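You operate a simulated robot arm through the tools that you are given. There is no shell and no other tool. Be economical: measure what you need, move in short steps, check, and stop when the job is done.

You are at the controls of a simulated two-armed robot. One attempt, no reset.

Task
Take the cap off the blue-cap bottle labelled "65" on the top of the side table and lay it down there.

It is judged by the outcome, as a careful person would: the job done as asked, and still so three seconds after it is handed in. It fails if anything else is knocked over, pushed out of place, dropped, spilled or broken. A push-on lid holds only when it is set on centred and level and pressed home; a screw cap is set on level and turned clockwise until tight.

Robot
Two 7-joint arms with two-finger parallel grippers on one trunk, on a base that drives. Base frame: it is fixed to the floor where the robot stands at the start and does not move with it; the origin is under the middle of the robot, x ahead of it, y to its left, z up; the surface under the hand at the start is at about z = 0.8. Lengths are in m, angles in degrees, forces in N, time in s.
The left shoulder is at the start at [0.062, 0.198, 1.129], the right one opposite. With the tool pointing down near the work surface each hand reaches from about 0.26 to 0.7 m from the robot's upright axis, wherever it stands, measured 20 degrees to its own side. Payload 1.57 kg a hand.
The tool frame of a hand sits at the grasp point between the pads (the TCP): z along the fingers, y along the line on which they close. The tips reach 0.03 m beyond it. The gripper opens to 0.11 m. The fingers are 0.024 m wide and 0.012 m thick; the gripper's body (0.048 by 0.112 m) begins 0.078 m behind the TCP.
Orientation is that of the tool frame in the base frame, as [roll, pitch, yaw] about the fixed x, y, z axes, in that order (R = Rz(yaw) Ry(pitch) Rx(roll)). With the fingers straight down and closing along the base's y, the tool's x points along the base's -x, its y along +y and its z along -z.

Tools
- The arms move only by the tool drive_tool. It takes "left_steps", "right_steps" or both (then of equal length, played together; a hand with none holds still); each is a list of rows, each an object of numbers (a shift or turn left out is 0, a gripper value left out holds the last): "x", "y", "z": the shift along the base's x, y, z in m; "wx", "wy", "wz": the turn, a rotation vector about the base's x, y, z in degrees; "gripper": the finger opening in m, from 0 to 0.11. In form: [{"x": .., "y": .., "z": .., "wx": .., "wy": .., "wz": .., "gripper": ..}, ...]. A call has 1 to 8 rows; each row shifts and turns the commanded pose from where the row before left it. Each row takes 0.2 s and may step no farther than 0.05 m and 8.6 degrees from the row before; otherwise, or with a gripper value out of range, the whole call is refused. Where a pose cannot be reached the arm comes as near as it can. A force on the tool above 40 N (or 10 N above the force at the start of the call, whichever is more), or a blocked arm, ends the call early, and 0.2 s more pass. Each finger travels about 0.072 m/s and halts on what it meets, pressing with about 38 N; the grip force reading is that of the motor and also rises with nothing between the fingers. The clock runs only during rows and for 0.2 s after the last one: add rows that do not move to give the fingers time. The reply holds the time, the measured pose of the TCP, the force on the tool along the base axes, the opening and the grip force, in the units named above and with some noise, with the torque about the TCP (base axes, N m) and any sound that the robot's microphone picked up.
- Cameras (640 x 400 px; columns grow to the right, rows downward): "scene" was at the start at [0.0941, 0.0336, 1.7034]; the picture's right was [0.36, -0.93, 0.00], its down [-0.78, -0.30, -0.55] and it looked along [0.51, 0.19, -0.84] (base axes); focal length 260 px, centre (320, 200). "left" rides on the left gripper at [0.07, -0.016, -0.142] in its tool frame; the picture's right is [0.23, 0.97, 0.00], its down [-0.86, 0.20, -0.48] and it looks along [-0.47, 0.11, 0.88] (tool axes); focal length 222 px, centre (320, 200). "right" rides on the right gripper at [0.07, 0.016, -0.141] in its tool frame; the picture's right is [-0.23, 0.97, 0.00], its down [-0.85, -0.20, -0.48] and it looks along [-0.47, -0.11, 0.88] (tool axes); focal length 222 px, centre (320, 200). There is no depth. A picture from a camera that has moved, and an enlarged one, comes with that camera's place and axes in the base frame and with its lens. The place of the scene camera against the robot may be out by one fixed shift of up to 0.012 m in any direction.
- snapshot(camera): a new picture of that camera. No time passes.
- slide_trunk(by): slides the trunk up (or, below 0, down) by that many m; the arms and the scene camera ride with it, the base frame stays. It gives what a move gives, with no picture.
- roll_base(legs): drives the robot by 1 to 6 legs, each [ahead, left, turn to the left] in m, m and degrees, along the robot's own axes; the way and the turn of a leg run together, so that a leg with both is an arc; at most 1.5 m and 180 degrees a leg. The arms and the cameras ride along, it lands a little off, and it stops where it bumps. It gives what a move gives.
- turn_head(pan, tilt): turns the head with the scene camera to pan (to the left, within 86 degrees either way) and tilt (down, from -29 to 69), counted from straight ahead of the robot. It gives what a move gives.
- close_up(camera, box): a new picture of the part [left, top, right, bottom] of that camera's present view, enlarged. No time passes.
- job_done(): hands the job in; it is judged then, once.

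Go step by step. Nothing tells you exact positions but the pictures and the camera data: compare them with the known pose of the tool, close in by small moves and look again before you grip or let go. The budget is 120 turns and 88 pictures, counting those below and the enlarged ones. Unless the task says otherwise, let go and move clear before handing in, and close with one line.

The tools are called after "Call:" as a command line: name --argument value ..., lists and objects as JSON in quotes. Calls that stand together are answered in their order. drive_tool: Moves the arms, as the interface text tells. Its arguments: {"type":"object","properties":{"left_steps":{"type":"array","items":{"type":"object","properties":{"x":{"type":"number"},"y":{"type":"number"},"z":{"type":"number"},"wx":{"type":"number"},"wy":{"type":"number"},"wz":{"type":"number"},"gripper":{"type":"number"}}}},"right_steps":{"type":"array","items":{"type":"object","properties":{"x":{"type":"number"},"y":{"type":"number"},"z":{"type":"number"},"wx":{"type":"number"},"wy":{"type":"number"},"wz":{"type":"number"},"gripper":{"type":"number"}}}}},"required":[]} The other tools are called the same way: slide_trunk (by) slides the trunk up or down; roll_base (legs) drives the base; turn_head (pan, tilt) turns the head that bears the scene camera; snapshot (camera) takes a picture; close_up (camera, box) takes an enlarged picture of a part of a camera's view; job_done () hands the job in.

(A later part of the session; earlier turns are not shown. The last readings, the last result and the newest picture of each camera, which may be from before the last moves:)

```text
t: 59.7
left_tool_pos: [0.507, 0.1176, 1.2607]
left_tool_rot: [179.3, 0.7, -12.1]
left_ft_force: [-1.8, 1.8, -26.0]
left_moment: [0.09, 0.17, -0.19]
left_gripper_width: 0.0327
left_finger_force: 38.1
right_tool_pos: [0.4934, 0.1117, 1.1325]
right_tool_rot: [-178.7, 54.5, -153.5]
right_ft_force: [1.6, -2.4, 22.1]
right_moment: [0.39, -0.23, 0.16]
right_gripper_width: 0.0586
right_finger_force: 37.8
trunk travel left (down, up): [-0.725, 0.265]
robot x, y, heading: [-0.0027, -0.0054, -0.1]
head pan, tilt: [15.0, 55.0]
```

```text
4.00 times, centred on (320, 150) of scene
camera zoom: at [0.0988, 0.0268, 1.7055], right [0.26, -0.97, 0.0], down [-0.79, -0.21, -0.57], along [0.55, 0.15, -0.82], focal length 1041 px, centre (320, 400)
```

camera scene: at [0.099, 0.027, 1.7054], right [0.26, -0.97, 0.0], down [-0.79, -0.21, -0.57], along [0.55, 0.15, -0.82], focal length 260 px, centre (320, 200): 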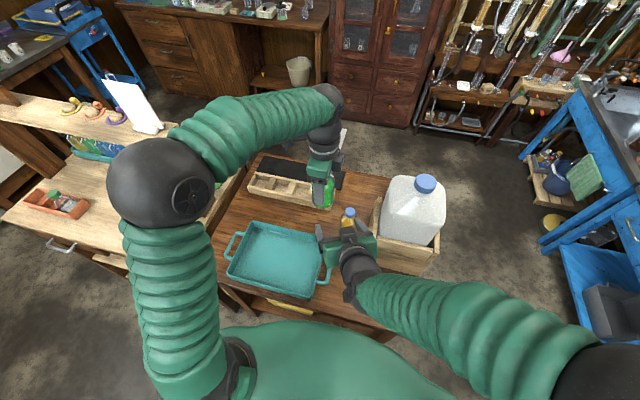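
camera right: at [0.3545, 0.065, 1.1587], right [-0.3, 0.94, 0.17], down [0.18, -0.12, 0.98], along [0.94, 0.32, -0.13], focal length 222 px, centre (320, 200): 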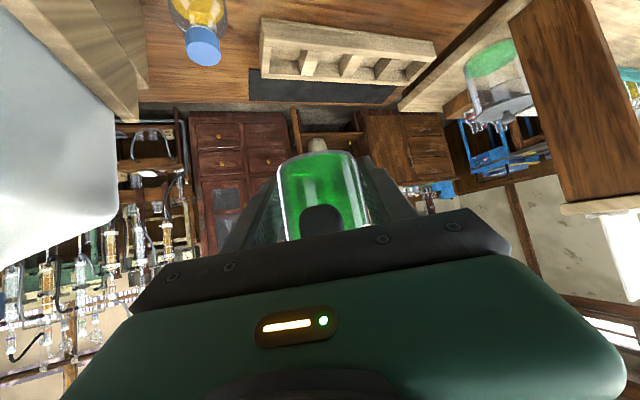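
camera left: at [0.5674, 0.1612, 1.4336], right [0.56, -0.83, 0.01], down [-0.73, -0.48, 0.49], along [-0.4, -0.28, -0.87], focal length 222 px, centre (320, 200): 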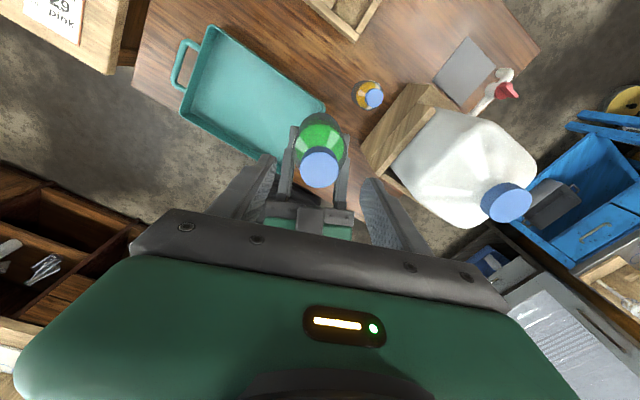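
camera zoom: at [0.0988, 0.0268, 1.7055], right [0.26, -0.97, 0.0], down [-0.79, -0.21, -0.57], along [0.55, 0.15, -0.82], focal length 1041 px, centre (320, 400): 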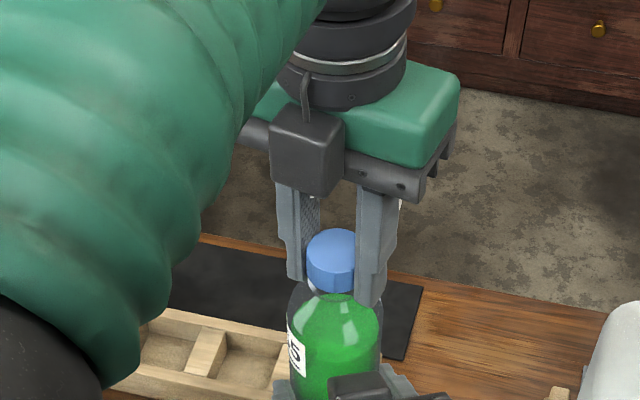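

The cap has risen but isn't off yet, and the wrist is near its limit. Relax, open, and wind back for another bite.

Call:
drive_tool --left_steps '[{"z": -0.006}, {"gripper": 0.06}, {"gripper": 0.06}, {"wz": -8.5}, {"wz": -8.5}, {"wz": -8.5}, {"wz": -8.5}, {"wz": -8.5}]'

Call:
drive_tool --left_steps '[{"wz": -8.5}, {"wz": -8.5}, {"wz": -8.5}, {"wz": -8.5}, {"wz": -8.5}, {"wz": -8.5}, {"wz": -8.5}, {"wz": -8.5}]'

Call:
drive_tool --left_steps '[{"wz": -8.5}, {"wz": -8.5}, {"wz": -8.5}, {"wz": -8.5}, {"wz": -8.5}, {"wz": -8.5}, {"wz": -8.5}, {"wz": -8.5}]'

Call:
close_up --camera "scene" --box '[260, 100, 380, 200]'

```text
t: 61.5
left_tool_pos: [0.5074, 0.1183, 1.2561]
left_tool_rot: [179.2, 0.5, -54.8]
left_ft_force: [0.3, 0.7, -0.6]
left_moment: [-0.02, 0.01, 0.01]
left_gripper_width: 0.0602
left_finger_force: 0.0
right_tool_pos: [0.492, 0.1108, 1.1312]
right_tool_rot: [-178.7, 54.1, -153.4]
right_ft_force: [0.0, 0.7, -3.0]
right_moment: [-0.02, 0.07, -0.01]
right_gripper_width: 0.0582
right_finger_force: 38.4
trunk travel left (down, up): [-0.725, 0.265]
robot x, y, heading: [-0.0019, 0.0021, 0.3]
head pan, tilt: [15.0, 55.0]
```

```text
t: 63.3
left_tool_pos: [0.5072, 0.1189, 1.2569]
left_tool_rot: [179.3, 0.2, -122.7]
left_ft_force: [-0.3, 0.1, -0.3]
left_moment: [0.01, 0.01, 0.02]
left_gripper_width: 0.0597
left_finger_force: 0.0
right_tool_pos: [0.4914, 0.1102, 1.1319]
right_tool_rot: [-178.6, 54.1, -153.5]
right_ft_force: [-0.1, -0.5, -3.5]
right_moment: [-0.04, 0.05, 0.0]
right_gripper_width: 0.0581
right_finger_force: 38.0
trunk travel left (down, up): [-0.725, 0.265]
robot x, y, heading: [0.0008, 0.0033, 0.1]
head pan, tilt: [15.0, 55.0]
```

```text
t: 65.1
left_tool_pos: [0.5077, 0.1191, 1.2566]
left_tool_rot: [179.4, 0.3, 169.2]
left_ft_force: [0.3, 0.0, -0.4]
left_moment: [0.02, 0.06, 0.01]
left_gripper_width: 0.06
left_finger_force: 0.0
right_tool_pos: [0.4908, 0.1105, 1.1313]
right_tool_rot: [-178.7, 54.1, -153.5]
right_ft_force: [-0.3, 0.0, -3.1]
right_moment: [-0.02, 0.02, -0.01]
right_gripper_width: 0.0581
right_finger_force: 37.9
trunk travel left (down, up): [-0.725, 0.265]
robot x, y, heading: [-0.0034, -0.0014, -0.0]
head pan, tilt: [15.0, 55.0]
```

```text
4.00 times, centred on (320, 150) of scene
camera zoom: at [0.0989, 0.0271, 1.7055], right [0.26, -0.97, 0.0], down [-0.79, -0.21, -0.57], along [0.55, 0.15, -0.82], focal length 1041 px, centre (320, 400)
```

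zoom: 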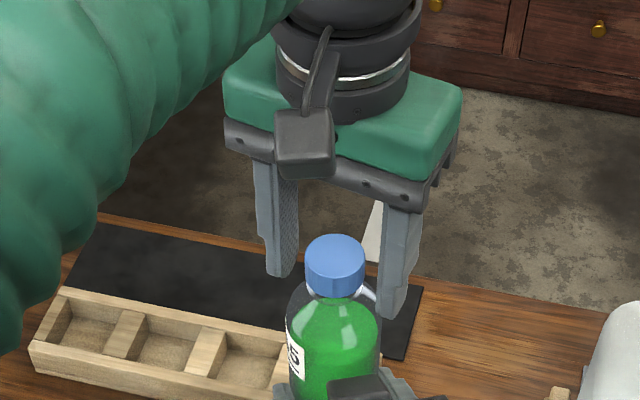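

The cap stands ~6 mm higher. Gripping again and turning on.

Call:
drive_tool --left_steps '[{"gripper": 0.02}, {"gripper": 0.02}, {"gripper": 0.02}, {"wz": 8.5}, {"wz": 8.5}, {"wz": 8.5}, {"wz": 8.5}, {"wz": 8.5}]'

Call:
drive_tool --left_steps '[{"wz": 8.5, "z": 0.0003}, {"wz": 8.5, "z": 0.0003}, {"wz": 8.5, "z": 0.0003}, {"wz": 8.5, "z": 0.0003}, {"wz": 8.5, "z": 0.0003}, {"wz": 8.5, "z": 0.0003}, {"wz": 8.5, "z": 0.0003}, {"wz": 8.5, "z": 0.0003}]'

```text
t: 66.9
left_tool_pos: [0.5068, 0.1176, 1.2564]
left_tool_rot: [179.3, 0.5, -147.8]
left_ft_force: [0.7, 5.6, 1.1]
left_moment: [-0.11, -0.02, -0.65]
left_gripper_width: 0.0333
left_finger_force: 38.2
right_tool_pos: [0.4922, 0.1093, 1.1307]
right_tool_rot: [-178.9, 54.1, -153.5]
right_ft_force: [0.6, -5.5, -4.7]
right_moment: [0.85, 0.11, 0.5]
right_gripper_width: 0.058
right_finger_force: 37.0
trunk travel left (down, up): [-0.725, 0.265]
robot x, y, heading: [0.0003, -0.0015, -0.0]
head pan, tilt: [15.0, 55.0]
```

```text
t: 68.7
left_tool_pos: [0.5083, 0.118, 1.2592]
left_tool_rot: [179.1, 0.5, -80.0]
left_ft_force: [-9.3, 2.6, -4.3]
left_moment: [0.0, -0.02, -0.77]
left_gripper_width: 0.0328
left_finger_force: 37.9
right_tool_pos: [0.4912, 0.1114, 1.1314]
right_tool_rot: [-178.7, 54.2, -153.4]
right_ft_force: [9.6, -4.0, 1.1]
right_moment: [0.33, 1.18, 0.61]
right_gripper_width: 0.0588
right_finger_force: 37.8
trunk travel left (down, up): [-0.725, 0.265]
robot x, y, heading: [-0.0006, 0.0012, -0.0]
head pan, tilt: [15.0, 55.0]
```

Call:
close_up --camera "scene" --box '[295, 135, 355, 185]'

Call:
close_up --camera "left" --box '[220, 90, 420, 240]'

```text
8.00 times, centred on (325, 160) of scene
camera zoom: at [0.0989, 0.0269, 1.7055], right [0.26, -0.97, 0.0], down [-0.79, -0.21, -0.57], along [0.55, 0.15, -0.82], focal length 2083 px, centre (280, 520)
```

zoom: 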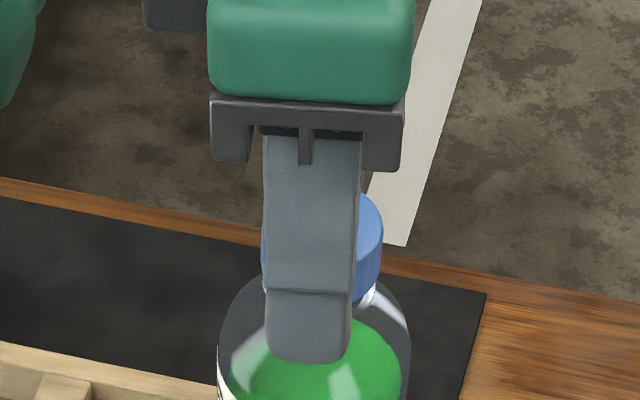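

```text
2.67 times, centred on (320, 165) of left
camera zoom: at [0.5375, 0.0498, 1.399], right [-0.92, -0.39, 0.01], down [-0.34, 0.81, 0.49], along [-0.2, 0.44, -0.87], focal length 592 px, centre (320, 293)
```

zoom: 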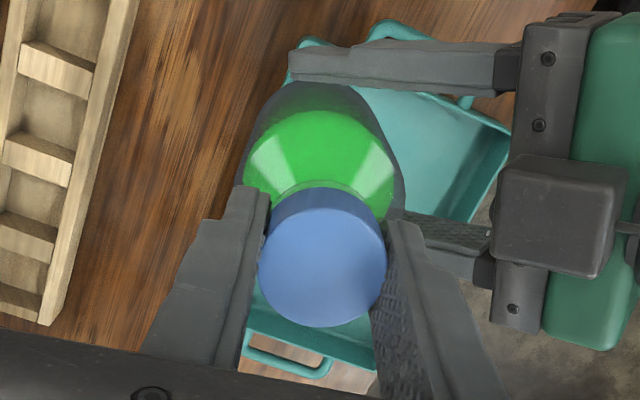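

The cap followed the fingers up ~16 mm last time and only jams slightly, so it is near free. Relieve the twist a bit and pull up further.

Call:
drive_tool --left_steps '[{"wz": -4}, {"z": 0.004}, {"z": 0.004}, {"z": 0.004}, {"z": 0.004}, {"z": 0.004}]'

Call:
close_up --camera "scene" --box '[260, 100, 380, 200]'

```text
t: 70.1
left_tool_pos: [0.5085, 0.1176, 1.2815]
left_tool_rot: [179.6, 0.3, -84.1]
left_ft_force: [1.3, 1.5, 0.7]
left_moment: [0.12, -0.19, -0.01]
left_gripper_width: 0.0327
left_finger_force: 37.8
right_tool_pos: [0.4884, 0.1102, 1.1278]
right_tool_rot: [-178.6, 53.5, -153.4]
right_ft_force: [-0.8, -1.9, -3.2]
right_moment: [0.08, 0.02, -0.05]
right_gripper_width: 0.0409
right_finger_force: 0.4
trunk travel left (down, up): [-0.725, 0.265]
robot x, y, heading: [0.0016, 0.0015, -0.0]
head pan, tilt: [15.0, 55.0]
```

```text
4.00 times, centred on (320, 150) of scene
camera zoom: at [0.0988, 0.027, 1.7055], right [0.26, -0.97, 0.0], down [-0.79, -0.21, -0.57], along [0.55, 0.15, -0.82], focal length 1041 px, centre (320, 400)
```

zoom: 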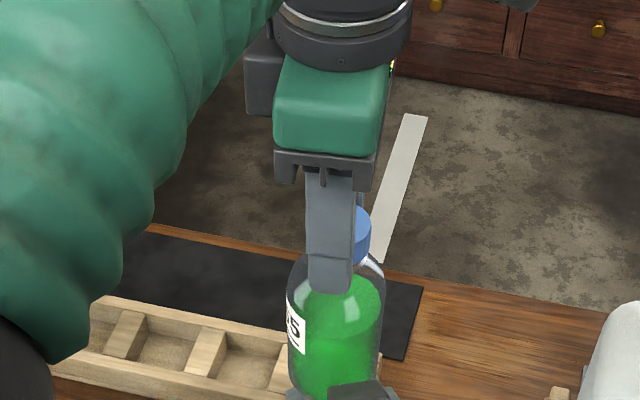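

The bottle slid up out of the right jaws and now hangs safely from the left hand by its cap. I'll open the right, lower the bottle back between its fingers, deeper this time, and re-grip.

Call:
drive_tool --right_steps '[{"gripper": 0.085}, {"gripper": 0.085}, {}, {}]'

Call:
close_up --camera "right" --box '[160, 100, 480, 300]'

Call:
close_up --camera "left" --box '[200, 60, 440, 240]'

```text
t: 71.1
left_tool_pos: [0.508, 0.1174, 1.2798]
left_tool_rot: [179.1, 0.4, -84.1]
left_ft_force: [0.5, -0.2, -3.4]
left_moment: [0.0, -0.03, 0.02]
left_gripper_width: 0.0327
left_finger_force: 38.4
right_tool_pos: [0.4907, 0.1102, 1.1315]
right_tool_rot: [-178.7, 54.2, -153.5]
right_ft_force: [0.0, 0.8, 0.6]
right_moment: [0.0, 0.01, 0.0]
right_gripper_width: 0.0847
right_finger_force: 0.0
trunk travel left (down, up): [-0.725, 0.265]
robot x, y, heading: [0.001, 0.0016, -0.2]
head pan, tilt: [15.0, 55.0]
```

```text
2.00 times, centred on (320, 200) of right
camera zoom: at [0.3432, 0.0589, 1.1587], right [-0.3, 0.94, 0.17], down [0.18, -0.12, 0.98], along [0.94, 0.32, -0.14], focal length 444 px, centre (320, 200)
```

zoom: 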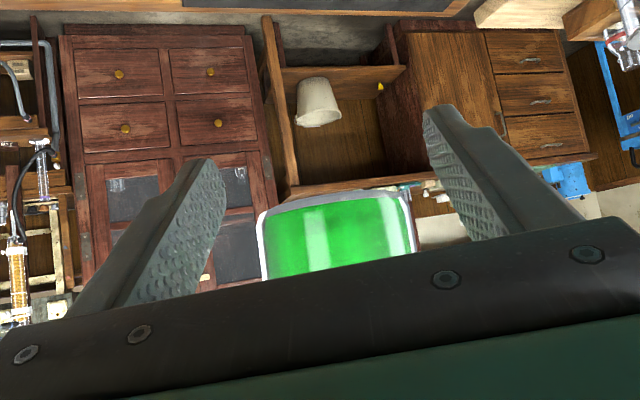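

```text
2.22 times, centred on (320, 150) of left
camera zoom: at [0.5327, 0.0485, 1.4194], right [-0.95, -0.33, 0.01], down [-0.28, 0.83, 0.49], along [-0.17, 0.46, -0.87], focal length 494 px, centre (320, 311)
```

zoom: 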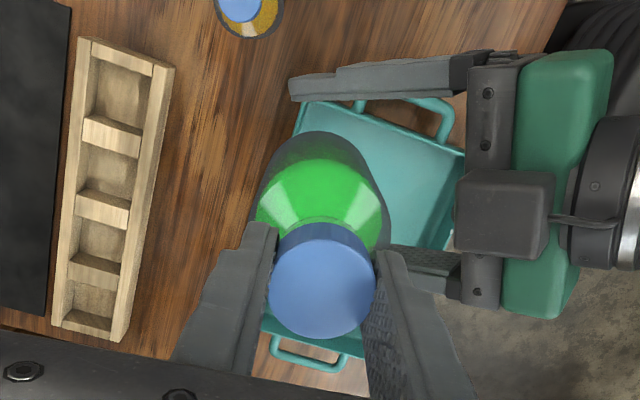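

Call:
drive_tool --left_steps '[{"z": -0.016}, {"z": -0.016}, {"z": -0.016}, {}]'

Call:
drive_tool --right_steps '[{"x": 0.007, "y": 0.004}, {"x": 0.007, "y": 0.004}, {"gripper": 0.04}, {"gripper": 0.04}, {"gripper": 0.04}, {}]'

Call:
close_up --camera "right" --box '[160, 100, 480, 300]'

Call:
close_up --camera "scene" --box '[260, 100, 380, 200]'

```text
t: 72.1
left_tool_pos: [0.5073, 0.1182, 1.2312]
left_tool_rot: [179.3, 0.5, -84.0]
left_ft_force: [-0.1, -0.4, -3.0]
left_moment: [0.0, -0.01, -0.01]
left_gripper_width: 0.0327
left_finger_force: 38.1
right_tool_pos: [0.4917, 0.1107, 1.1326]
right_tool_rot: [-178.7, 54.2, -153.5]
right_ft_force: [0.7, -0.1, -0.8]
right_moment: [-0.03, 0.0, -0.03]
right_gripper_width: 0.0851
right_finger_force: 0.0
trunk travel left (down, up): [-0.725, 0.265]
robot x, y, heading: [-0.004, -0.0012, -0.1]
head pan, tilt: [15.0, 55.0]
```

```text
t: 73.5
left_tool_pos: [0.5077, 0.118, 1.2324]
left_tool_rot: [179.3, 0.4, -84.0]
left_ft_force: [3.0, 5.4, -8.6]
left_moment: [-0.4, -0.19, -0.05]
left_gripper_width: 0.0325
left_finger_force: 37.9
right_tool_pos: [0.5073, 0.1176, 1.136]
right_tool_rot: [-178.8, 54.7, -153.8]
right_ft_force: [-3.2, -6.4, 5.6]
right_moment: [0.95, -0.04, 0.05]
right_gripper_width: 0.0587
right_finger_force: 37.7
trunk travel left (down, up): [-0.725, 0.265]
robot x, y, heading: [0.0003, -0.0003, 0.2]
head pan, tilt: [15.0, 55.0]
```

```text
2.00 times, centred on (320, 200) of right
camera zoom: at [0.3585, 0.0664, 1.162], right [-0.3, 0.94, 0.17], down [0.17, -0.13, 0.98], along [0.94, 0.32, -0.13], focal length 444 px, centre (320, 200)
```

zoom: 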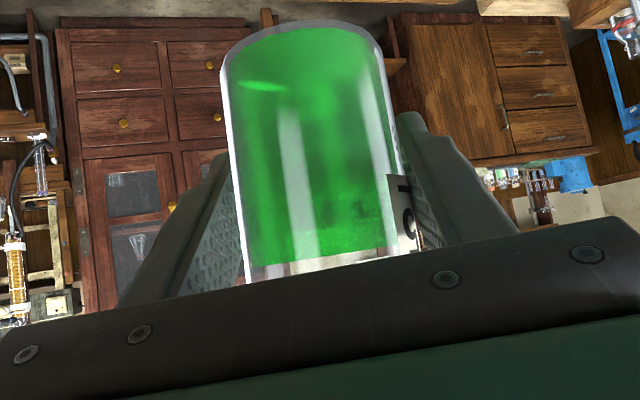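

```text
4.00 times, centred on (320, 150) of scene
camera zoom: at [0.0988, 0.027, 1.7059], right [0.26, -0.97, 0.0], down [-0.79, -0.21, -0.57], along [0.55, 0.15, -0.82], focal length 1041 px, centre (320, 400)
```

zoom: 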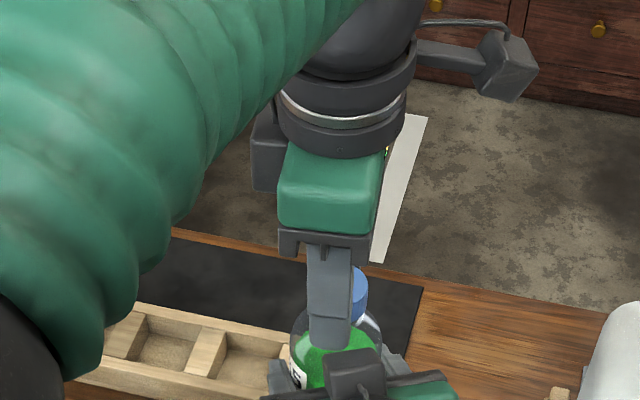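

Firm deep grip now, label edge visible in the right camera as a reference. Turn more and see whether the bottle or the cap moves.

Call:
drive_tool --left_steps '[{"wz": 8.5}, {"wz": 8.5}, {"wz": 8.5}, {"wz": 8.5}, {"wz": 8.5}, {"wz": 8.5}]'

Call:
close_up --camera "right" --box '[160, 100, 480, 300]'

```text
t: 74.9
left_tool_pos: [0.5078, 0.1177, 1.2305]
left_tool_rot: [179.4, 0.5, -33.0]
left_ft_force: [1.2, 0.6, -2.1]
left_moment: [0.06, -0.15, -0.67]
left_gripper_width: 0.033
left_finger_force: 38.2
right_tool_pos: [0.5073, 0.1197, 1.1357]
right_tool_rot: [-178.9, 54.7, -153.7]
right_ft_force: [-1.0, 0.5, -0.8]
right_moment: [-0.02, 0.07, 0.66]
right_gripper_width: 0.0584
right_finger_force: 37.9
trunk travel left (down, up): [-0.725, 0.265]
robot x, y, heading: [-0.0024, -0.0009, -0.2]
head pan, tilt: [15.0, 55.0]
```

```text
2.00 times, centred on (320, 200) of right
camera zoom: at [0.3579, 0.0665, 1.1613], right [-0.3, 0.94, 0.17], down [0.18, -0.12, 0.98], along [0.94, 0.32, -0.13], focal length 444 px, centre (320, 200)
```

zoom: 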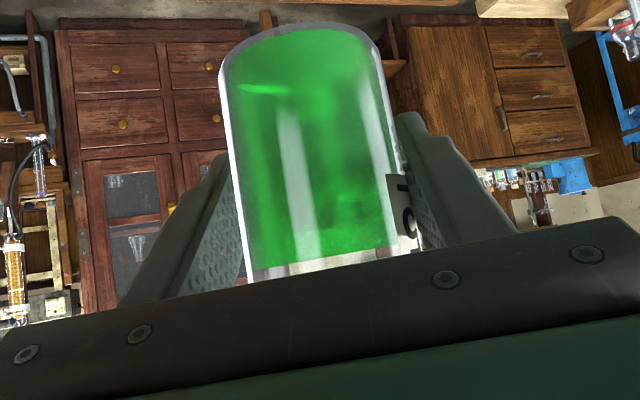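

The bottle stays fixed, so the cap itself now resists turning (0.67 N·m). I'll open the left, raise it and inspect the cap.

Call:
drive_tool --left_steps '[{"gripper": 0.06}, {"gripper": 0.06}, {"z": 0.03}, {"z": 0.04, "wz": -8.5}, {"wz": -8.5}, {"wz": -8.5}, {"wz": -8.5}, {"wz": -8.5}]'

Call:
close_up --camera "scene" --box '[290, 140, 350, 190]'

```text
t: 76.7
left_tool_pos: [0.5077, 0.117, 1.3006]
left_tool_rot: [179.2, 0.4, -75.9]
left_ft_force: [0.9, -0.7, -0.5]
left_moment: [0.01, 0.0, -0.01]
left_gripper_width: 0.0601
left_finger_force: 0.1
right_tool_pos: [0.5063, 0.1186, 1.136]
right_tool_rot: [-178.9, 54.6, -153.7]
right_ft_force: [-0.3, 0.9, -0.8]
right_moment: [0.02, 0.01, -0.03]
right_gripper_width: 0.0588
right_finger_force: 38.2
trunk travel left (down, up): [-0.725, 0.265]
robot x, y, heading: [0.0011, 0.0004, -0.1]
head pan, tilt: [15.0, 55.0]
```

```text
8.00 times, centred on (320, 165) of scene
camera zoom: at [0.0991, 0.027, 1.7056], right [0.26, -0.97, 0.0], down [-0.79, -0.21, -0.57], along [0.55, 0.15, -0.82], focal length 2083 px, centre (320, 480)
```

zoom: 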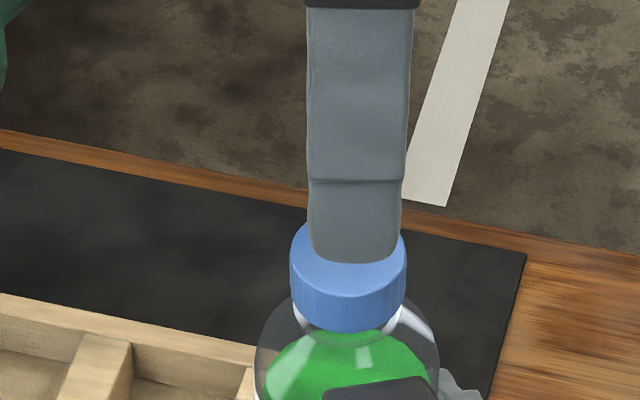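

The cap is still on the neck. I'll grip again and probe: a few degrees clockwise to feel whether the thread is free that way, then unscrew while keeping a light upward pull.

Call:
drive_tool --left_steps '[{"z": -0.035}, {"z": -0.035}, {"gripper": 0.02}, {"gripper": 0.02}, {"gripper": 0.02}]'

Call:
drive_tool --left_steps '[{"wz": -8.5}, {"wz": -8.5}, {"wz": -8.5}]'

Call:
drive_tool --left_steps '[{"wz": 8.5}, {"wz": 8.5}]'

```text
t: 77.3
left_tool_pos: [0.5069, 0.1171, 1.2433]
left_tool_rot: [179.5, 0.1, -75.8]
left_ft_force: [-6.9, 0.0, 1.0]
left_moment: [-0.04, 0.17, -0.05]
left_gripper_width: 0.0408
left_finger_force: 4.0
right_tool_pos: [0.5024, 0.114, 1.1286]
right_tool_rot: [-179.2, 53.3, -154.2]
right_ft_force: [7.8, 0.1, -1.1]
right_moment: [-0.04, 0.63, 0.01]
right_gripper_width: 0.0586
right_finger_force: 37.8
trunk travel left (down, up): [-0.725, 0.265]
robot x, y, heading: [-0.0015, -0.0001, 0.2]
head pan, tilt: [15.0, 55.0]
stopped in row 3 (left hand): the force on the tool passed its limit at 64 N (the readings are from after the stop); the commanded pose is now the measured one
```

```text
t: 78.1
left_tool_pos: [0.506, 0.117, 1.2443]
left_tool_rot: [179.6, 0.1, -101.3]
left_ft_force: [-16.7, 0.6, 1.3]
left_moment: [-0.59, 0.74, 0.01]
left_gripper_width: 0.0322
left_finger_force: 38.0
right_tool_pos: [0.5, 0.1153, 1.1309]
right_tool_rot: [-179.1, 53.5, -154.0]
right_ft_force: [17.1, -0.7, -1.2]
right_moment: [0.65, 1.1, -0.06]
right_gripper_width: 0.0585
right_finger_force: 37.9
trunk travel left (down, up): [-0.725, 0.265]
robot x, y, heading: [-0.0007, -0.0001, -0.0]
head pan, tilt: [15.0, 55.0]
```

```text
t: 78.7
left_tool_pos: [0.5054, 0.1181, 1.2439]
left_tool_rot: [179.5, 0.2, -84.0]
left_ft_force: [-16.3, 6.7, -0.5]
left_moment: [0.38, 0.74, -0.05]
left_gripper_width: 0.0318
left_finger_force: 37.6
right_tool_pos: [0.5012, 0.116, 1.1286]
right_tool_rot: [-179.1, 53.4, -154.0]
right_ft_force: [16.8, -6.2, 0.8]
right_moment: [0.21, 1.13, -0.05]
right_gripper_width: 0.0585
right_finger_force: 38.2
trunk travel left (down, up): [-0.725, 0.265]
robot x, y, heading: [-0.0007, -0.0002, -0.0]
head pan, tilt: [15.0, 55.0]
```

Within this range the thread turns freely (torque ≈ 0). I'll relieve the sideways strain, then add a light upward pull and turn counter-clockwise, watching for release.

Call:
drive_tool --left_steps '[{"x": -0.003, "y": 0.001, "z": 0.001}, {"z": 0.001}, {"wz": 6}]'

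Call:
drive_tool --left_steps '[{"z": 0.001, "wz": 6}, {"wz": 6, "z": 0.001}]'

```text
t: 79.5
left_tool_pos: [0.5043, 0.1189, 1.2469]
left_tool_rot: [179.9, 0.0, -78.0]
left_ft_force: [0.6, 4.3, 1.1]
left_moment: [0.1, -0.02, -0.05]
left_gripper_width: 0.0319
left_finger_force: 37.6
right_tool_pos: [0.4983, 0.1157, 1.1273]
right_tool_rot: [-179.4, 53.2, -153.7]
right_ft_force: [-1.1, -3.7, -2.0]
right_moment: [0.31, -0.11, 0.04]
right_gripper_width: 0.0584
right_finger_force: 37.7
trunk travel left (down, up): [-0.725, 0.265]
robot x, y, heading: [0.0017, -0.0028, 0.1]
head pan, tilt: [15.0, 55.0]
```

```text
t: 80.1
left_tool_pos: [0.5041, 0.1186, 1.2474]
left_tool_rot: [179.8, 0.1, -66.1]
left_ft_force: [2.6, 3.5, -0.9]
left_moment: [0.09, -0.09, 0.01]
left_gripper_width: 0.032
left_finger_force: 37.8
right_tool_pos: [0.5003, 0.1172, 1.1294]
right_tool_rot: [-179.2, 53.4, -153.8]
right_ft_force: [-2.3, -3.6, -0.1]
right_moment: [0.26, -0.23, 0.01]
right_gripper_width: 0.058
right_finger_force: 37.9
trunk travel left (down, up): [-0.725, 0.265]
robot x, y, heading: [-0.0005, -0.0026, 0.1]
head pan, tilt: [15.0, 55.0]
```

No axial load despite rising 4 mm; lift a little more and look.

Call:
drive_tool --left_steps '[{"z": 0.003}, {"z": 0.004}, {"z": 0.005}]'

Call:
close_up --camera "scene" --box '[290, 140, 350, 190]'

```text
t: 80.9
left_tool_pos: [0.5031, 0.1191, 1.2598]
left_tool_rot: [179.6, 0.0, -66.2]
left_ft_force: [1.1, -0.4, 0.2]
left_moment: [0.02, -0.01, -0.01]
left_gripper_width: 0.0318
left_finger_force: 38.1
right_tool_pos: [0.4994, 0.1175, 1.1297]
right_tool_rot: [-179.2, 53.4, -153.9]
right_ft_force: [-1.0, 0.0, 0.5]
right_moment: [-0.01, 0.02, 0.02]
right_gripper_width: 0.0584
right_finger_force: 38.0
trunk travel left (down, up): [-0.725, 0.265]
robot x, y, heading: [0.004, -0.0008, 0.0]
head pan, tilt: [15.0, 55.0]
```

```text
8.00 times, centred on (320, 165) of scene
camera zoom: at [0.0988, 0.027, 1.7055], right [0.26, -0.97, 0.0], down [-0.79, -0.21, -0.57], along [0.55, 0.15, -0.82], focal length 2083 px, centre (320, 480)
```

zoom: 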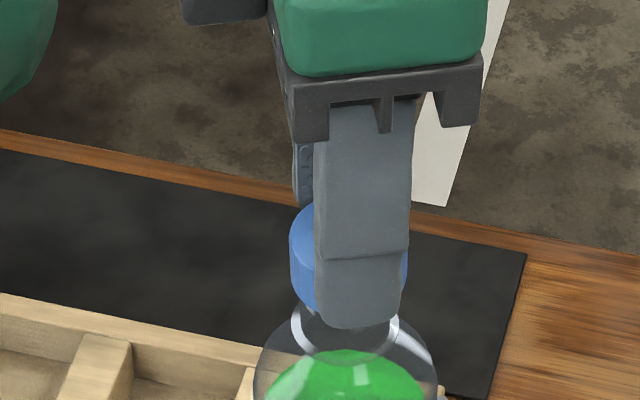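

The neck rim is visible below the cap: it's off. Lifting clear.

Call:
drive_tool --left_steps '[{"z": 0.02}, {"z": 0.03}, {"z": 0.03}]'

Call:
close_up --camera "left" --box '[200, 60, 440, 240]'

Call:
snapshot --camera "scene"

```text
t: 81.7
left_tool_pos: [0.5032, 0.1196, 1.3406]
left_tool_rot: [179.8, 0.1, -66.2]
left_ft_force: [-0.4, 0.0, -0.3]
left_moment: [-0.02, -0.05, -0.01]
left_gripper_width: 0.0321
left_finger_force: 38.3
right_tool_pos: [0.4996, 0.116, 1.1293]
right_tool_rot: [-179.3, 53.4, -153.9]
right_ft_force: [-1.6, -0.1, -0.6]
right_moment: [0.02, 0.01, 0.0]
right_gripper_width: 0.0584
right_finger_force: 38.4
trunk travel left (down, up): [-0.725, 0.265]
robot x, y, heading: [0.0024, 0.0021, 0.0]
head pan, tilt: [15.0, 55.0]
```

```text
2.22 times, centred on (320, 150) of left
camera zoom: at [0.5474, 0.0613, 1.4804], right [-0.8, -0.6, 0.0], down [-0.53, 0.7, 0.48], along [-0.29, 0.38, -0.88], focal length 494 px, centre (320, 311)
```

zoom: 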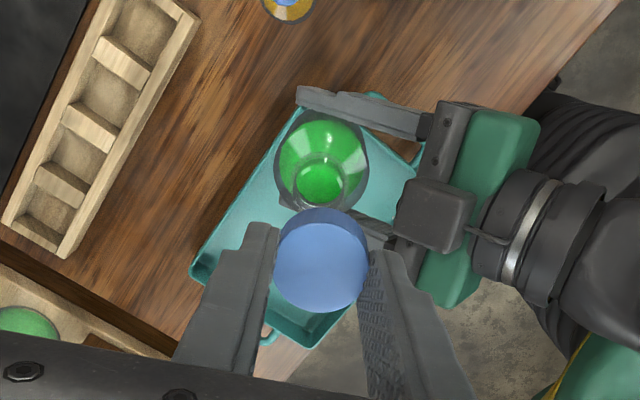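

```text
11 pictures are left
camera scene: at [0.099, 0.0269, 1.7055], right [0.26, -0.97, 0.0], down [-0.79, -0.21, -0.57], along [0.55, 0.15, -0.82], focal length 260 px, centre (320, 200)
```

scene: 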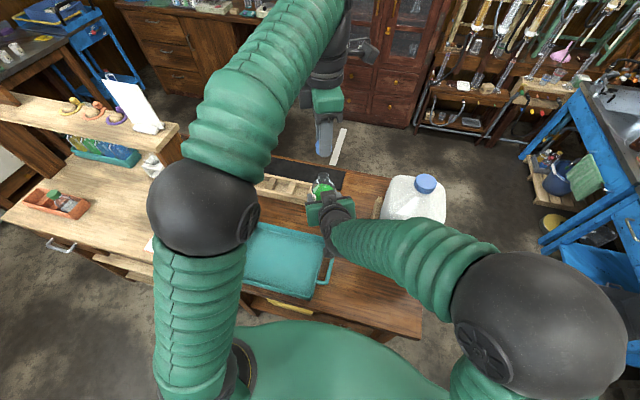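

The cap is off and in the left hand; the right still holds the bottle upright. I'll lay the cap on the bare wood near (0.605, 0.20).

Call:
drive_tool --left_steps '[{"x": 0.034, "y": 0.027}, {"x": 0.034, "y": 0.027}, {"x": 0.034, "y": 0.027}, {"z": -0.045}, {"z": -0.045}, {"z": -0.045}, {"z": -0.045}, {"z": -0.045}]'

Call:
drive_tool --left_steps '[{"z": -0.045}, {"z": -0.045}, {"z": -0.045}, {"z": -0.045}, {"z": -0.045}, {}]'

Call:
snapshot --camera "left"

```text
t: 83.5
left_tool_pos: [0.5718, 0.1723, 1.114]
left_tool_rot: [179.7, 0.1, -66.2]
left_ft_force: [0.7, -0.5, -0.9]
left_moment: [-0.01, 0.01, 0.0]
left_gripper_width: 0.0323
left_finger_force: 37.9
left hand out of reach, approached as far as the arm can: row 3
right_tool_pos: [0.5012, 0.1163, 1.1284]
right_tool_rot: [-179.3, 53.3, -153.9]
right_ft_force: [0.4, 0.0, 0.1]
right_moment: [-0.02, 0.0, 0.0]
right_gripper_width: 0.0585
right_finger_force: 37.9
trunk travel left (down, up): [-0.725, 0.265]
robot x, y, heading: [-0.0006, 0.0011, -0.1]
head pan, tilt: [15.0, 55.0]
```

```text
t: 84.9
left_tool_pos: [0.5709, 0.1746, 0.89]
left_tool_rot: [179.9, 0.2, -65.9]
left_ft_force: [0.5, 0.2, -0.2]
left_moment: [-0.01, -0.03, -0.02]
left_gripper_width: 0.032
left_finger_force: 38.0
right_tool_pos: [0.4999, 0.1119, 1.1261]
right_tool_rot: [-179.2, 53.2, -154.3]
right_ft_force: [-1.2, -29.8, -14.7]
right_moment: [1.34, 0.41, -0.28]
right_gripper_width: 0.0596
right_finger_force: 37.4
trunk travel left (down, up): [-0.725, 0.265]
robot x, y, heading: [0.0026, 0.0002, 0.2]
head pan, tilt: [15.0, 55.0]
```

```text
10 pictures are left
camera left: at [0.6151, 0.1168, 1.0298], right [-0.8, -0.6, 0.0], down [-0.53, 0.7, 0.48], along [-0.29, 0.38, -0.88], focal length 222 px, centre (320, 200)
```

left: 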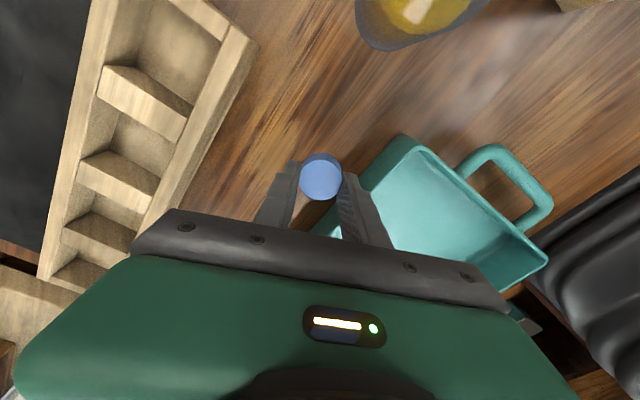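

The left forearm is pressing on the right hand/bottle (30 N). Going back up at once, shifting away.

Call:
drive_tool --left_steps '[{"z": 0.04, "y": 0.01, "x": 0.005}, {"z": 0.04, "y": 0.02, "x": 0.01}, {"z": 0.03, "y": 0.03, "x": 0.01}, {"y": 0.03, "x": 0.01}, {}]'

Call:
snapshot --camera "scene"

```text
t: 86.1
left_tool_pos: [0.6056, 0.2627, 0.9986]
left_tool_rot: [179.7, -0.1, -66.2]
left_ft_force: [0.5, -0.5, -0.7]
left_moment: [-0.01, -0.02, 0.01]
left_gripper_width: 0.0319
left_finger_force: 37.6
right_tool_pos: [0.4989, 0.1179, 1.1276]
right_tool_rot: [-179.2, 53.4, -153.7]
right_ft_force: [-0.2, 0.1, -0.5]
right_moment: [-0.02, -0.04, 0.0]
right_gripper_width: 0.0584
right_finger_force: 38.1
trunk travel left (down, up): [-0.725, 0.265]
robot x, y, heading: [-0.004, -0.0001, 0.3]
head pan, tilt: [15.0, 55.0]
```

```text
9 pictures are left
camera scene: at [0.0996, 0.0285, 1.7053], right [0.26, -0.97, 0.0], down [-0.79, -0.21, -0.57], along [0.55, 0.15, -0.82], focal length 260 px, centre (320, 200)
```

scene: 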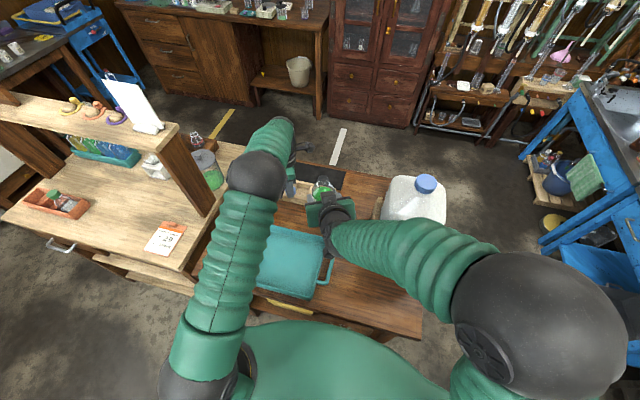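

Contact is cleared and the bottle is still upright. I'll lay the cap farther left, near (0.605, 0.39), away from the right hand.

Call:
drive_tool --left_steps '[{"y": 0.042}, {"y": 0.042}, {"y": 0.042}, {"z": -0.04}, {"z": -0.04}, {"z": -0.03}, {}]'

Call:
snapshot --camera "left"

```text
t: 87.7
left_tool_pos: [0.6072, 0.389, 0.8872]
left_tool_rot: [179.6, 0.0, -66.3]
left_ft_force: [0.5, -0.5, 0.6]
left_moment: [0.0, 0.01, 0.0]
left_gripper_width: 0.032
left_finger_force: 38.4
right_tool_pos: [0.4995, 0.118, 1.1292]
right_tool_rot: [-179.0, 53.3, -153.7]
right_ft_force: [0.6, -0.3, -0.5]
right_moment: [-0.01, -0.02, -0.01]
right_gripper_width: 0.0583
right_finger_force: 37.7
trunk travel left (down, up): [-0.725, 0.265]
robot x, y, heading: [-0.0037, 0.0019, -0.0]
head pan, tilt: [15.0, 55.0]
```

```text
8 pictures are left
camera left: at [0.6505, 0.3317, 1.0292], right [-0.8, -0.6, 0.0], down [-0.53, 0.7, 0.48], along [-0.29, 0.38, -0.88], focal length 222 px, centre (320, 200)
```

left: 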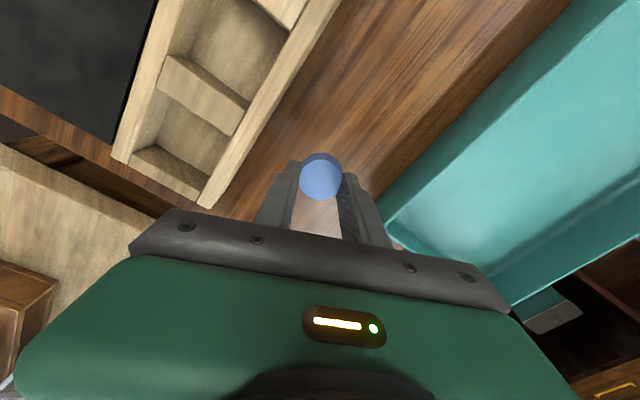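

Clear wood below. Lowering slowly to the table.

Call:
drive_tool --left_steps '[{"z": -0.025}, {"z": -0.02}, {"z": -0.006}, {}]'

Call:
drive_tool --left_steps '[{"z": -0.002}, {"z": -0.002}, {}]'

```text
t: 88.7
left_tool_pos: [0.6075, 0.3879, 0.8381]
left_tool_rot: [179.6, 0.0, -66.1]
left_ft_force: [-0.1, -0.1, -0.1]
left_moment: [-0.01, 0.0, -0.03]
left_gripper_width: 0.032
left_finger_force: 37.9
right_tool_pos: [0.4998, 0.1164, 1.1282]
right_tool_rot: [-179.3, 53.3, -153.9]
right_ft_force: [0.1, 0.1, 0.0]
right_moment: [0.02, 0.01, 0.0]
right_gripper_width: 0.0584
right_finger_force: 37.8
trunk travel left (down, up): [-0.725, 0.265]
robot x, y, heading: [0.002, 0.0002, -0.2]
head pan, tilt: [15.0, 55.0]
```

```text
t: 89.5
left_tool_pos: [0.6076, 0.3883, 0.836]
left_tool_rot: [179.8, 0.0, -66.2]
left_ft_force: [1.2, -0.6, 12.0]
left_moment: [0.13, -0.09, -0.05]
left_gripper_width: 0.032
left_finger_force: 38.1
right_tool_pos: [0.4988, 0.1166, 1.1298]
right_tool_rot: [-179.3, 53.4, -153.9]
right_ft_force: [-0.2, 0.6, 0.3]
right_moment: [-0.04, -0.01, 0.0]
right_gripper_width: 0.0585
right_finger_force: 38.0
trunk travel left (down, up): [-0.725, 0.265]
robot x, y, heading: [-0.0035, 0.0001, 0.1]
head pan, tilt: [15.0, 55.0]
```

Contact felt. Releasing the cap and rising.

Call:
drive_tool --left_steps '[{"z": 0.0015}, {"gripper": 0.06}, {"gripper": 0.06}, {}, {"z": 0.02}, {"z": 0.04}, {"z": 0.04}]'

Call:
snapshot --camera "left"

```text
t: 91.1
left_tool_pos: [0.6067, 0.3884, 0.9362]
left_tool_rot: [179.7, 0.1, -66.2]
left_ft_force: [0.8, -0.6, 0.5]
left_moment: [0.0, -0.01, -0.01]
left_gripper_width: 0.0598
left_finger_force: 0.1
right_tool_pos: [0.4996, 0.1162, 1.1284]
right_tool_rot: [-179.2, 53.4, -153.7]
right_ft_force: [0.2, 0.5, -1.2]
right_moment: [-0.02, -0.03, -0.02]
right_gripper_width: 0.0584
right_finger_force: 38.0
trunk travel left (down, up): [-0.725, 0.265]
robot x, y, heading: [0.0006, -0.0037, 0.2]
head pan, tilt: [15.0, 55.0]
```

```text
7 pictures are left
camera left: at [0.6497, 0.3306, 1.0769], right [-0.8, -0.6, 0.0], down [-0.53, 0.7, 0.48], along [-0.29, 0.38, -0.88], focal length 222 px, centre (320, 200)
```

left: 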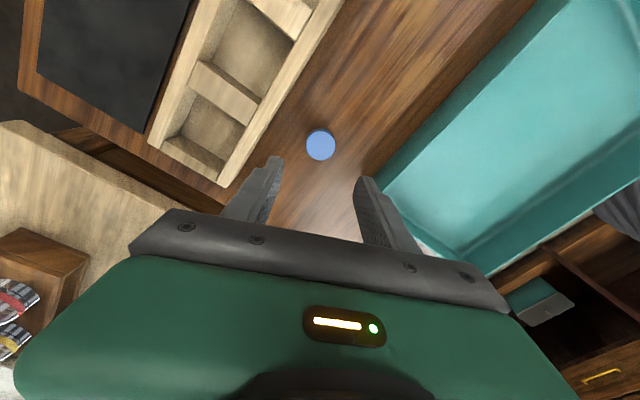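

The cap lies flat on the table at (0.607, 0.388). Now the left hand goes back over to take the open bottle by its neck and set it down.

Call:
drive_tool --left_steps '[{"z": 0.05}, {"z": 0.05}, {"z": 0.05}, {"z": 0.05}, {"z": 0.05}, {"z": 0.05}, {"z": 0.05}, {"z": 0.05}]'

Call:
drive_tool --left_steps '[{"x": -0.017, "y": -0.045, "gripper": 0.045}, {"x": -0.017, "y": -0.045}, {"x": -0.017, "y": -0.045}, {"x": -0.017, "y": -0.045}, {"x": -0.017, "y": -0.045}, {"x": -0.017, "y": -0.045}, {}]'

Call:
snapshot --camera "left"

```text
t: 92.9
left_tool_pos: [0.5815, 0.3794, 1.2756]
left_tool_rot: [179.8, 0.1, -66.2]
left_ft_force: [0.7, -0.4, -0.6]
left_moment: [0.04, -0.01, -0.01]
left_gripper_width: 0.06
left_finger_force: 0.0
left hand out of reach, approached as far as the arm can: row 6, 7, 8
right_tool_pos: [0.4991, 0.1145, 1.1289]
right_tool_rot: [-179.3, 53.5, -153.9]
right_ft_force: [-0.4, 0.4, -0.3]
right_moment: [0.0, -0.01, 0.01]
right_gripper_width: 0.0584
right_finger_force: 38.2
trunk travel left (down, up): [-0.725, 0.265]
robot x, y, heading: [0.0025, -0.0012, -0.0]
head pan, tilt: [15.0, 55.0]
```

```text
t: 94.5
left_tool_pos: [0.4825, 0.1077, 1.2748]
left_tool_rot: [179.7, 0.2, -66.2]
left_ft_force: [-1.2, 0.4, -0.4]
left_moment: [-0.02, 0.01, 0.0]
left_gripper_width: 0.0448
left_finger_force: 0.1
left hand out of reach, approached as far as the arm can: row 1
right_tool_pos: [0.5022, 0.1137, 1.1298]
right_tool_rot: [-179.4, 53.3, -154.1]
right_ft_force: [0.8, -0.8, 0.4]
right_moment: [0.01, -0.02, 0.0]
right_gripper_width: 0.0583
right_finger_force: 38.0
trunk travel left (down, up): [-0.725, 0.265]
robot x, y, heading: [-0.0017, 0.0002, -0.1]
head pan, tilt: [15.0, 55.0]
```

```text
6 pictures are left
camera left: at [0.526, 0.0494, 1.4155], right [-0.8, -0.6, 0.0], down [-0.53, 0.7, 0.48], along [-0.29, 0.38, -0.88], focal length 222 px, centre (320, 200)
```

left: 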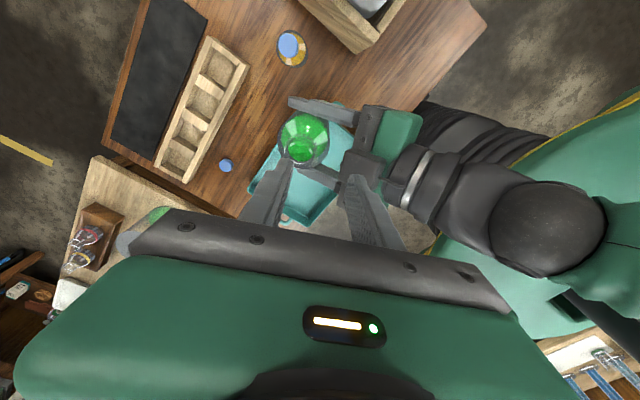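

Call:
close_up --camera "left" --box '[260, 100, 340, 180]'

```text
5.00 times, centred on (300, 140) of left
camera zoom: at [0.526, 0.0494, 1.4155], right [-0.8, -0.6, 0.0], down [-0.53, 0.7, 0.48], along [-0.29, 0.38, -0.88], focal length 1111 px, centre (420, 500)
```

zoom: 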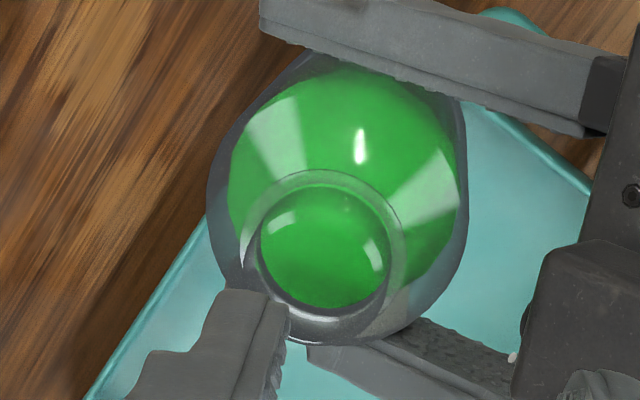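

The neck is at about (0.506, 0.103, rim z≈1.226), slightly leaning. Aligning, descending onto the neck and closing.

Call:
drive_tool --left_steps '[{"x": 0.0235, "y": -0.004}, {"z": -0.01}, {"z": -0.012}, {"z": -0.012}, {}]'

Call:
close_up --camera "left" --box '[220, 80, 420, 240]'

```text
t: 95.7
left_tool_pos: [0.5054, 0.1064, 1.2418]
left_tool_rot: [179.7, 0.0, -66.2]
left_ft_force: [0.6, 1.0, 0.3]
left_moment: [-0.03, 0.0, 0.01]
left_gripper_width: 0.0451
left_finger_force: 0.0
right_tool_pos: [0.5005, 0.1175, 1.1297]
right_tool_rot: [-179.2, 53.4, -154.0]
right_ft_force: [0.1, 0.7, -0.3]
right_moment: [-0.02, -0.05, 0.02]
right_gripper_width: 0.0584
right_finger_force: 38.6
trunk travel left (down, up): [-0.725, 0.265]
robot x, y, heading: [-0.0037, -0.002, -0.1]
head pan, tilt: [15.0, 55.0]
```

```text
2.50 times, centred on (320, 160) of left
camera zoom: at [0.5483, 0.0481, 1.3819], right [-0.8, -0.6, 0.0], down [-0.53, 0.7, 0.48], along [-0.29, 0.38, -0.88], focal length 555 px, centre (320, 300)
```

zoom: 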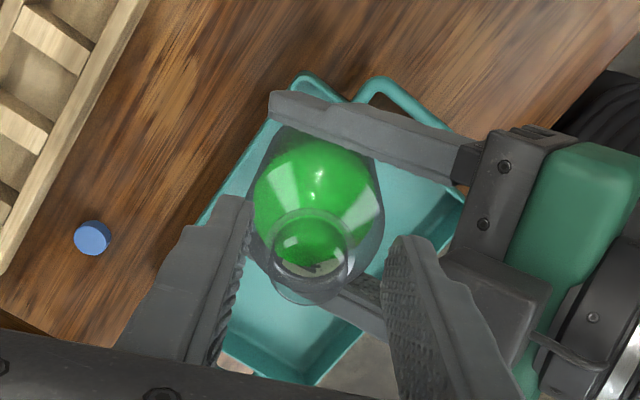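

Aligned around the neck. Closing the left, then opening the right.

Call:
drive_tool --left_steps '[{"gripper": 0.01}, {"gripper": 0.01}, {"gripper": 0.01}, {}]'

```text
t: 96.7
left_tool_pos: [0.5046, 0.1044, 1.241]
left_tool_rot: [179.7, 0.0, -66.3]
left_ft_force: [-9.2, -1.7, 10.5]
left_moment: [0.1, 0.47, 0.03]
left_gripper_width: 0.0193
left_finger_force: 4.7
right_tool_pos: [0.4999, 0.1157, 1.1287]
right_tool_rot: [-179.1, 53.3, -153.9]
right_ft_force: [10.2, 3.2, -9.5]
right_moment: [-0.23, 0.68, 0.13]
right_gripper_width: 0.0585
right_finger_force: 38.7
trunk travel left (down, up): [-0.725, 0.265]
robot x, y, heading: [-0.0009, -0.003, -0.3]
head pan, tilt: [15.0, 55.0]
```

The grip is riding up over the rim. Opening, going a bit lower, and re-closing.

Call:
drive_tool --left_steps '[{"gripper": 0.045}, {"gripper": 0.045}, {"x": 0.001, "y": 0.002}, {"z": -0.005}, {"z": -0.004}, {}]'

Call:
drive_tool --left_steps '[{"z": -0.004}, {}]'

```text
t: 98.1
left_tool_pos: [0.5056, 0.1091, 1.2324]
left_tool_rot: [179.7, 0.2, -66.3]
left_ft_force: [0.6, -0.1, -0.1]
left_moment: [-0.02, -0.01, 0.01]
left_gripper_width: 0.0449
left_finger_force: 0.1
right_tool_pos: [0.5003, 0.1172, 1.13]
right_tool_rot: [-179.2, 53.4, -153.9]
right_ft_force: [-0.8, 0.0, 0.4]
right_moment: [0.03, -0.02, 0.05]
right_gripper_width: 0.0583
right_finger_force: 38.2
trunk travel left (down, up): [-0.725, 0.265]
robot x, y, heading: [0.0042, 0.0002, 0.1]
head pan, tilt: [15.0, 55.0]
```

```text
t: 98.7
left_tool_pos: [0.5059, 0.1083, 1.2291]
left_tool_rot: [179.5, 0.1, -66.3]
left_ft_force: [0.2, 0.5, 0.8]
left_moment: [-0.01, -0.03, 0.0]
left_gripper_width: 0.0452
left_finger_force: 0.0
right_tool_pos: [0.4991, 0.1168, 1.1307]
right_tool_rot: [-179.1, 53.4, -153.9]
right_ft_force: [-0.5, 0.2, 0.4]
right_moment: [0.0, 0.02, -0.02]
right_gripper_width: 0.0584
right_finger_force: 38.5
trunk travel left (down, up): [-0.725, 0.265]
robot x, y, heading: [-0.0005, 0.0002, -0.2]
head pan, tilt: [15.0, 55.0]
```

Call:
drive_tool --left_steps '[{"gripper": 0.015}, {"gripper": 0.015}, {"gripper": 0.015}, {}]'

```text
t: 99.7
left_tool_pos: [0.5061, 0.1078, 1.2291]
left_tool_rot: [179.7, 0.1, -66.2]
left_ft_force: [-6.0, -3.7, 2.0]
left_moment: [-0.13, 0.48, 0.09]
left_gripper_width: 0.0264
left_finger_force: 37.7
right_tool_pos: [0.5002, 0.1163, 1.1301]
right_tool_rot: [-179.2, 53.4, -153.9]
right_ft_force: [6.8, 3.2, -1.9]
right_moment: [-0.19, 0.18, -0.01]
right_gripper_width: 0.0584
right_finger_force: 38.0
trunk travel left (down, up): [-0.725, 0.265]
robot x, y, heading: [0.0002, -0.0003, 0.0]
head pan, tilt: [15.0, 55.0]
```

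Solid neck grip (26.4 mm). A small tug test before releasing the right.

Call:
drive_tool --left_steps '[{"z": 0.002}, {"z": 0.002}, {}]'

```text
t: 100.5
left_tool_pos: [0.5048, 0.1086, 1.2325]
left_tool_rot: [179.6, 0.1, -66.2]
left_ft_force: [1.4, -0.2, -19.6]
left_moment: [-0.19, 0.04, -0.04]
left_gripper_width: 0.027
left_finger_force: 37.1
right_tool_pos: [0.4997, 0.1173, 1.1301]
right_tool_rot: [-179.2, 53.6, -153.9]
right_ft_force: [-1.7, 0.9, 19.3]
right_moment: [-0.04, -0.28, 0.01]
right_gripper_width: 0.0586
right_finger_force: 38.2
trunk travel left (down, up): [-0.725, 0.265]
robot x, y, heading: [-0.0033, 0.0017, 0.3]
head pan, tilt: [15.0, 55.0]
```

It holds 20 N, ample. Relax, open the right hand, and draw it straight back.

Call:
drive_tool --left_steps '[{"z": -0.003}, {}, {}, {}]' --right_steps '[{}, {"gripper": 0.085}, {"gripper": 0.085}, {}]'

Call:
drive_tool --right_steps '[{"x": -0.018, "y": -0.009}, {"x": -0.018, "y": -0.009}, {"x": -0.018, "y": -0.009}, {"x": -0.018, "y": -0.009}, {"x": -0.018, "y": -0.009}, {"x": -0.018, "y": -0.009}]'

Call:
snapshot --camera "right"

```text
t: 101.5
left_tool_pos: [0.5066, 0.1074, 1.2311]
left_tool_rot: [179.7, 0.1, -66.2]
left_ft_force: [0.2, -0.7, 0.0]
left_moment: [-0.02, -0.04, 0.02]
left_gripper_width: 0.0267
left_finger_force: 37.4
right_tool_pos: [0.5013, 0.1157, 1.1296]
right_tool_rot: [-179.1, 53.4, -153.9]
right_ft_force: [-0.3, -0.4, 0.1]
right_moment: [0.0, -0.03, 0.03]
right_gripper_width: 0.085
right_finger_force: 0.1
trunk travel left (down, up): [-0.725, 0.265]
robot x, y, heading: [0.0015, -0.0015, -0.3]
head pan, tilt: [15.0, 55.0]
```

```text
t: 102.9
left_tool_pos: [0.5053, 0.1076, 1.2303]
left_tool_rot: [179.8, 0.0, -66.2]
left_ft_force: [0.6, 0.0, -0.3]
left_moment: [-0.01, -0.03, -0.01]
left_gripper_width: 0.0265
left_finger_force: 37.9
right_tool_pos: [0.3961, 0.0668, 1.1323]
right_tool_rot: [-179.2, 53.3, -153.9]
right_ft_force: [-1.0, 0.4, -0.1]
right_moment: [0.0, -0.01, -0.02]
right_gripper_width: 0.0846
right_finger_force: 0.0
right hand out of reach, approached as far as the arm can: row 6
trunk travel left (down, up): [-0.725, 0.265]
robot x, y, heading: [-0.0027, 0.003, -0.1]
head pan, tilt: [15.0, 55.0]
```

```text
3 pictures are left
camera right: at [0.2479, 0.0148, 1.1604], right [-0.3, 0.94, 0.17], down [0.2, -0.12, 0.97], along [0.93, 0.32, -0.15], focal length 222 px, centre (320, 200)
```

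right: 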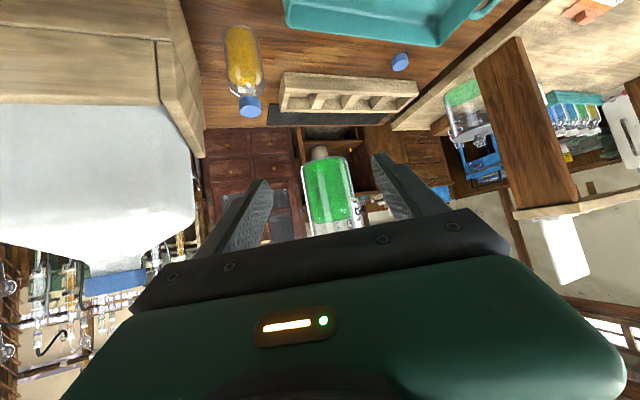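

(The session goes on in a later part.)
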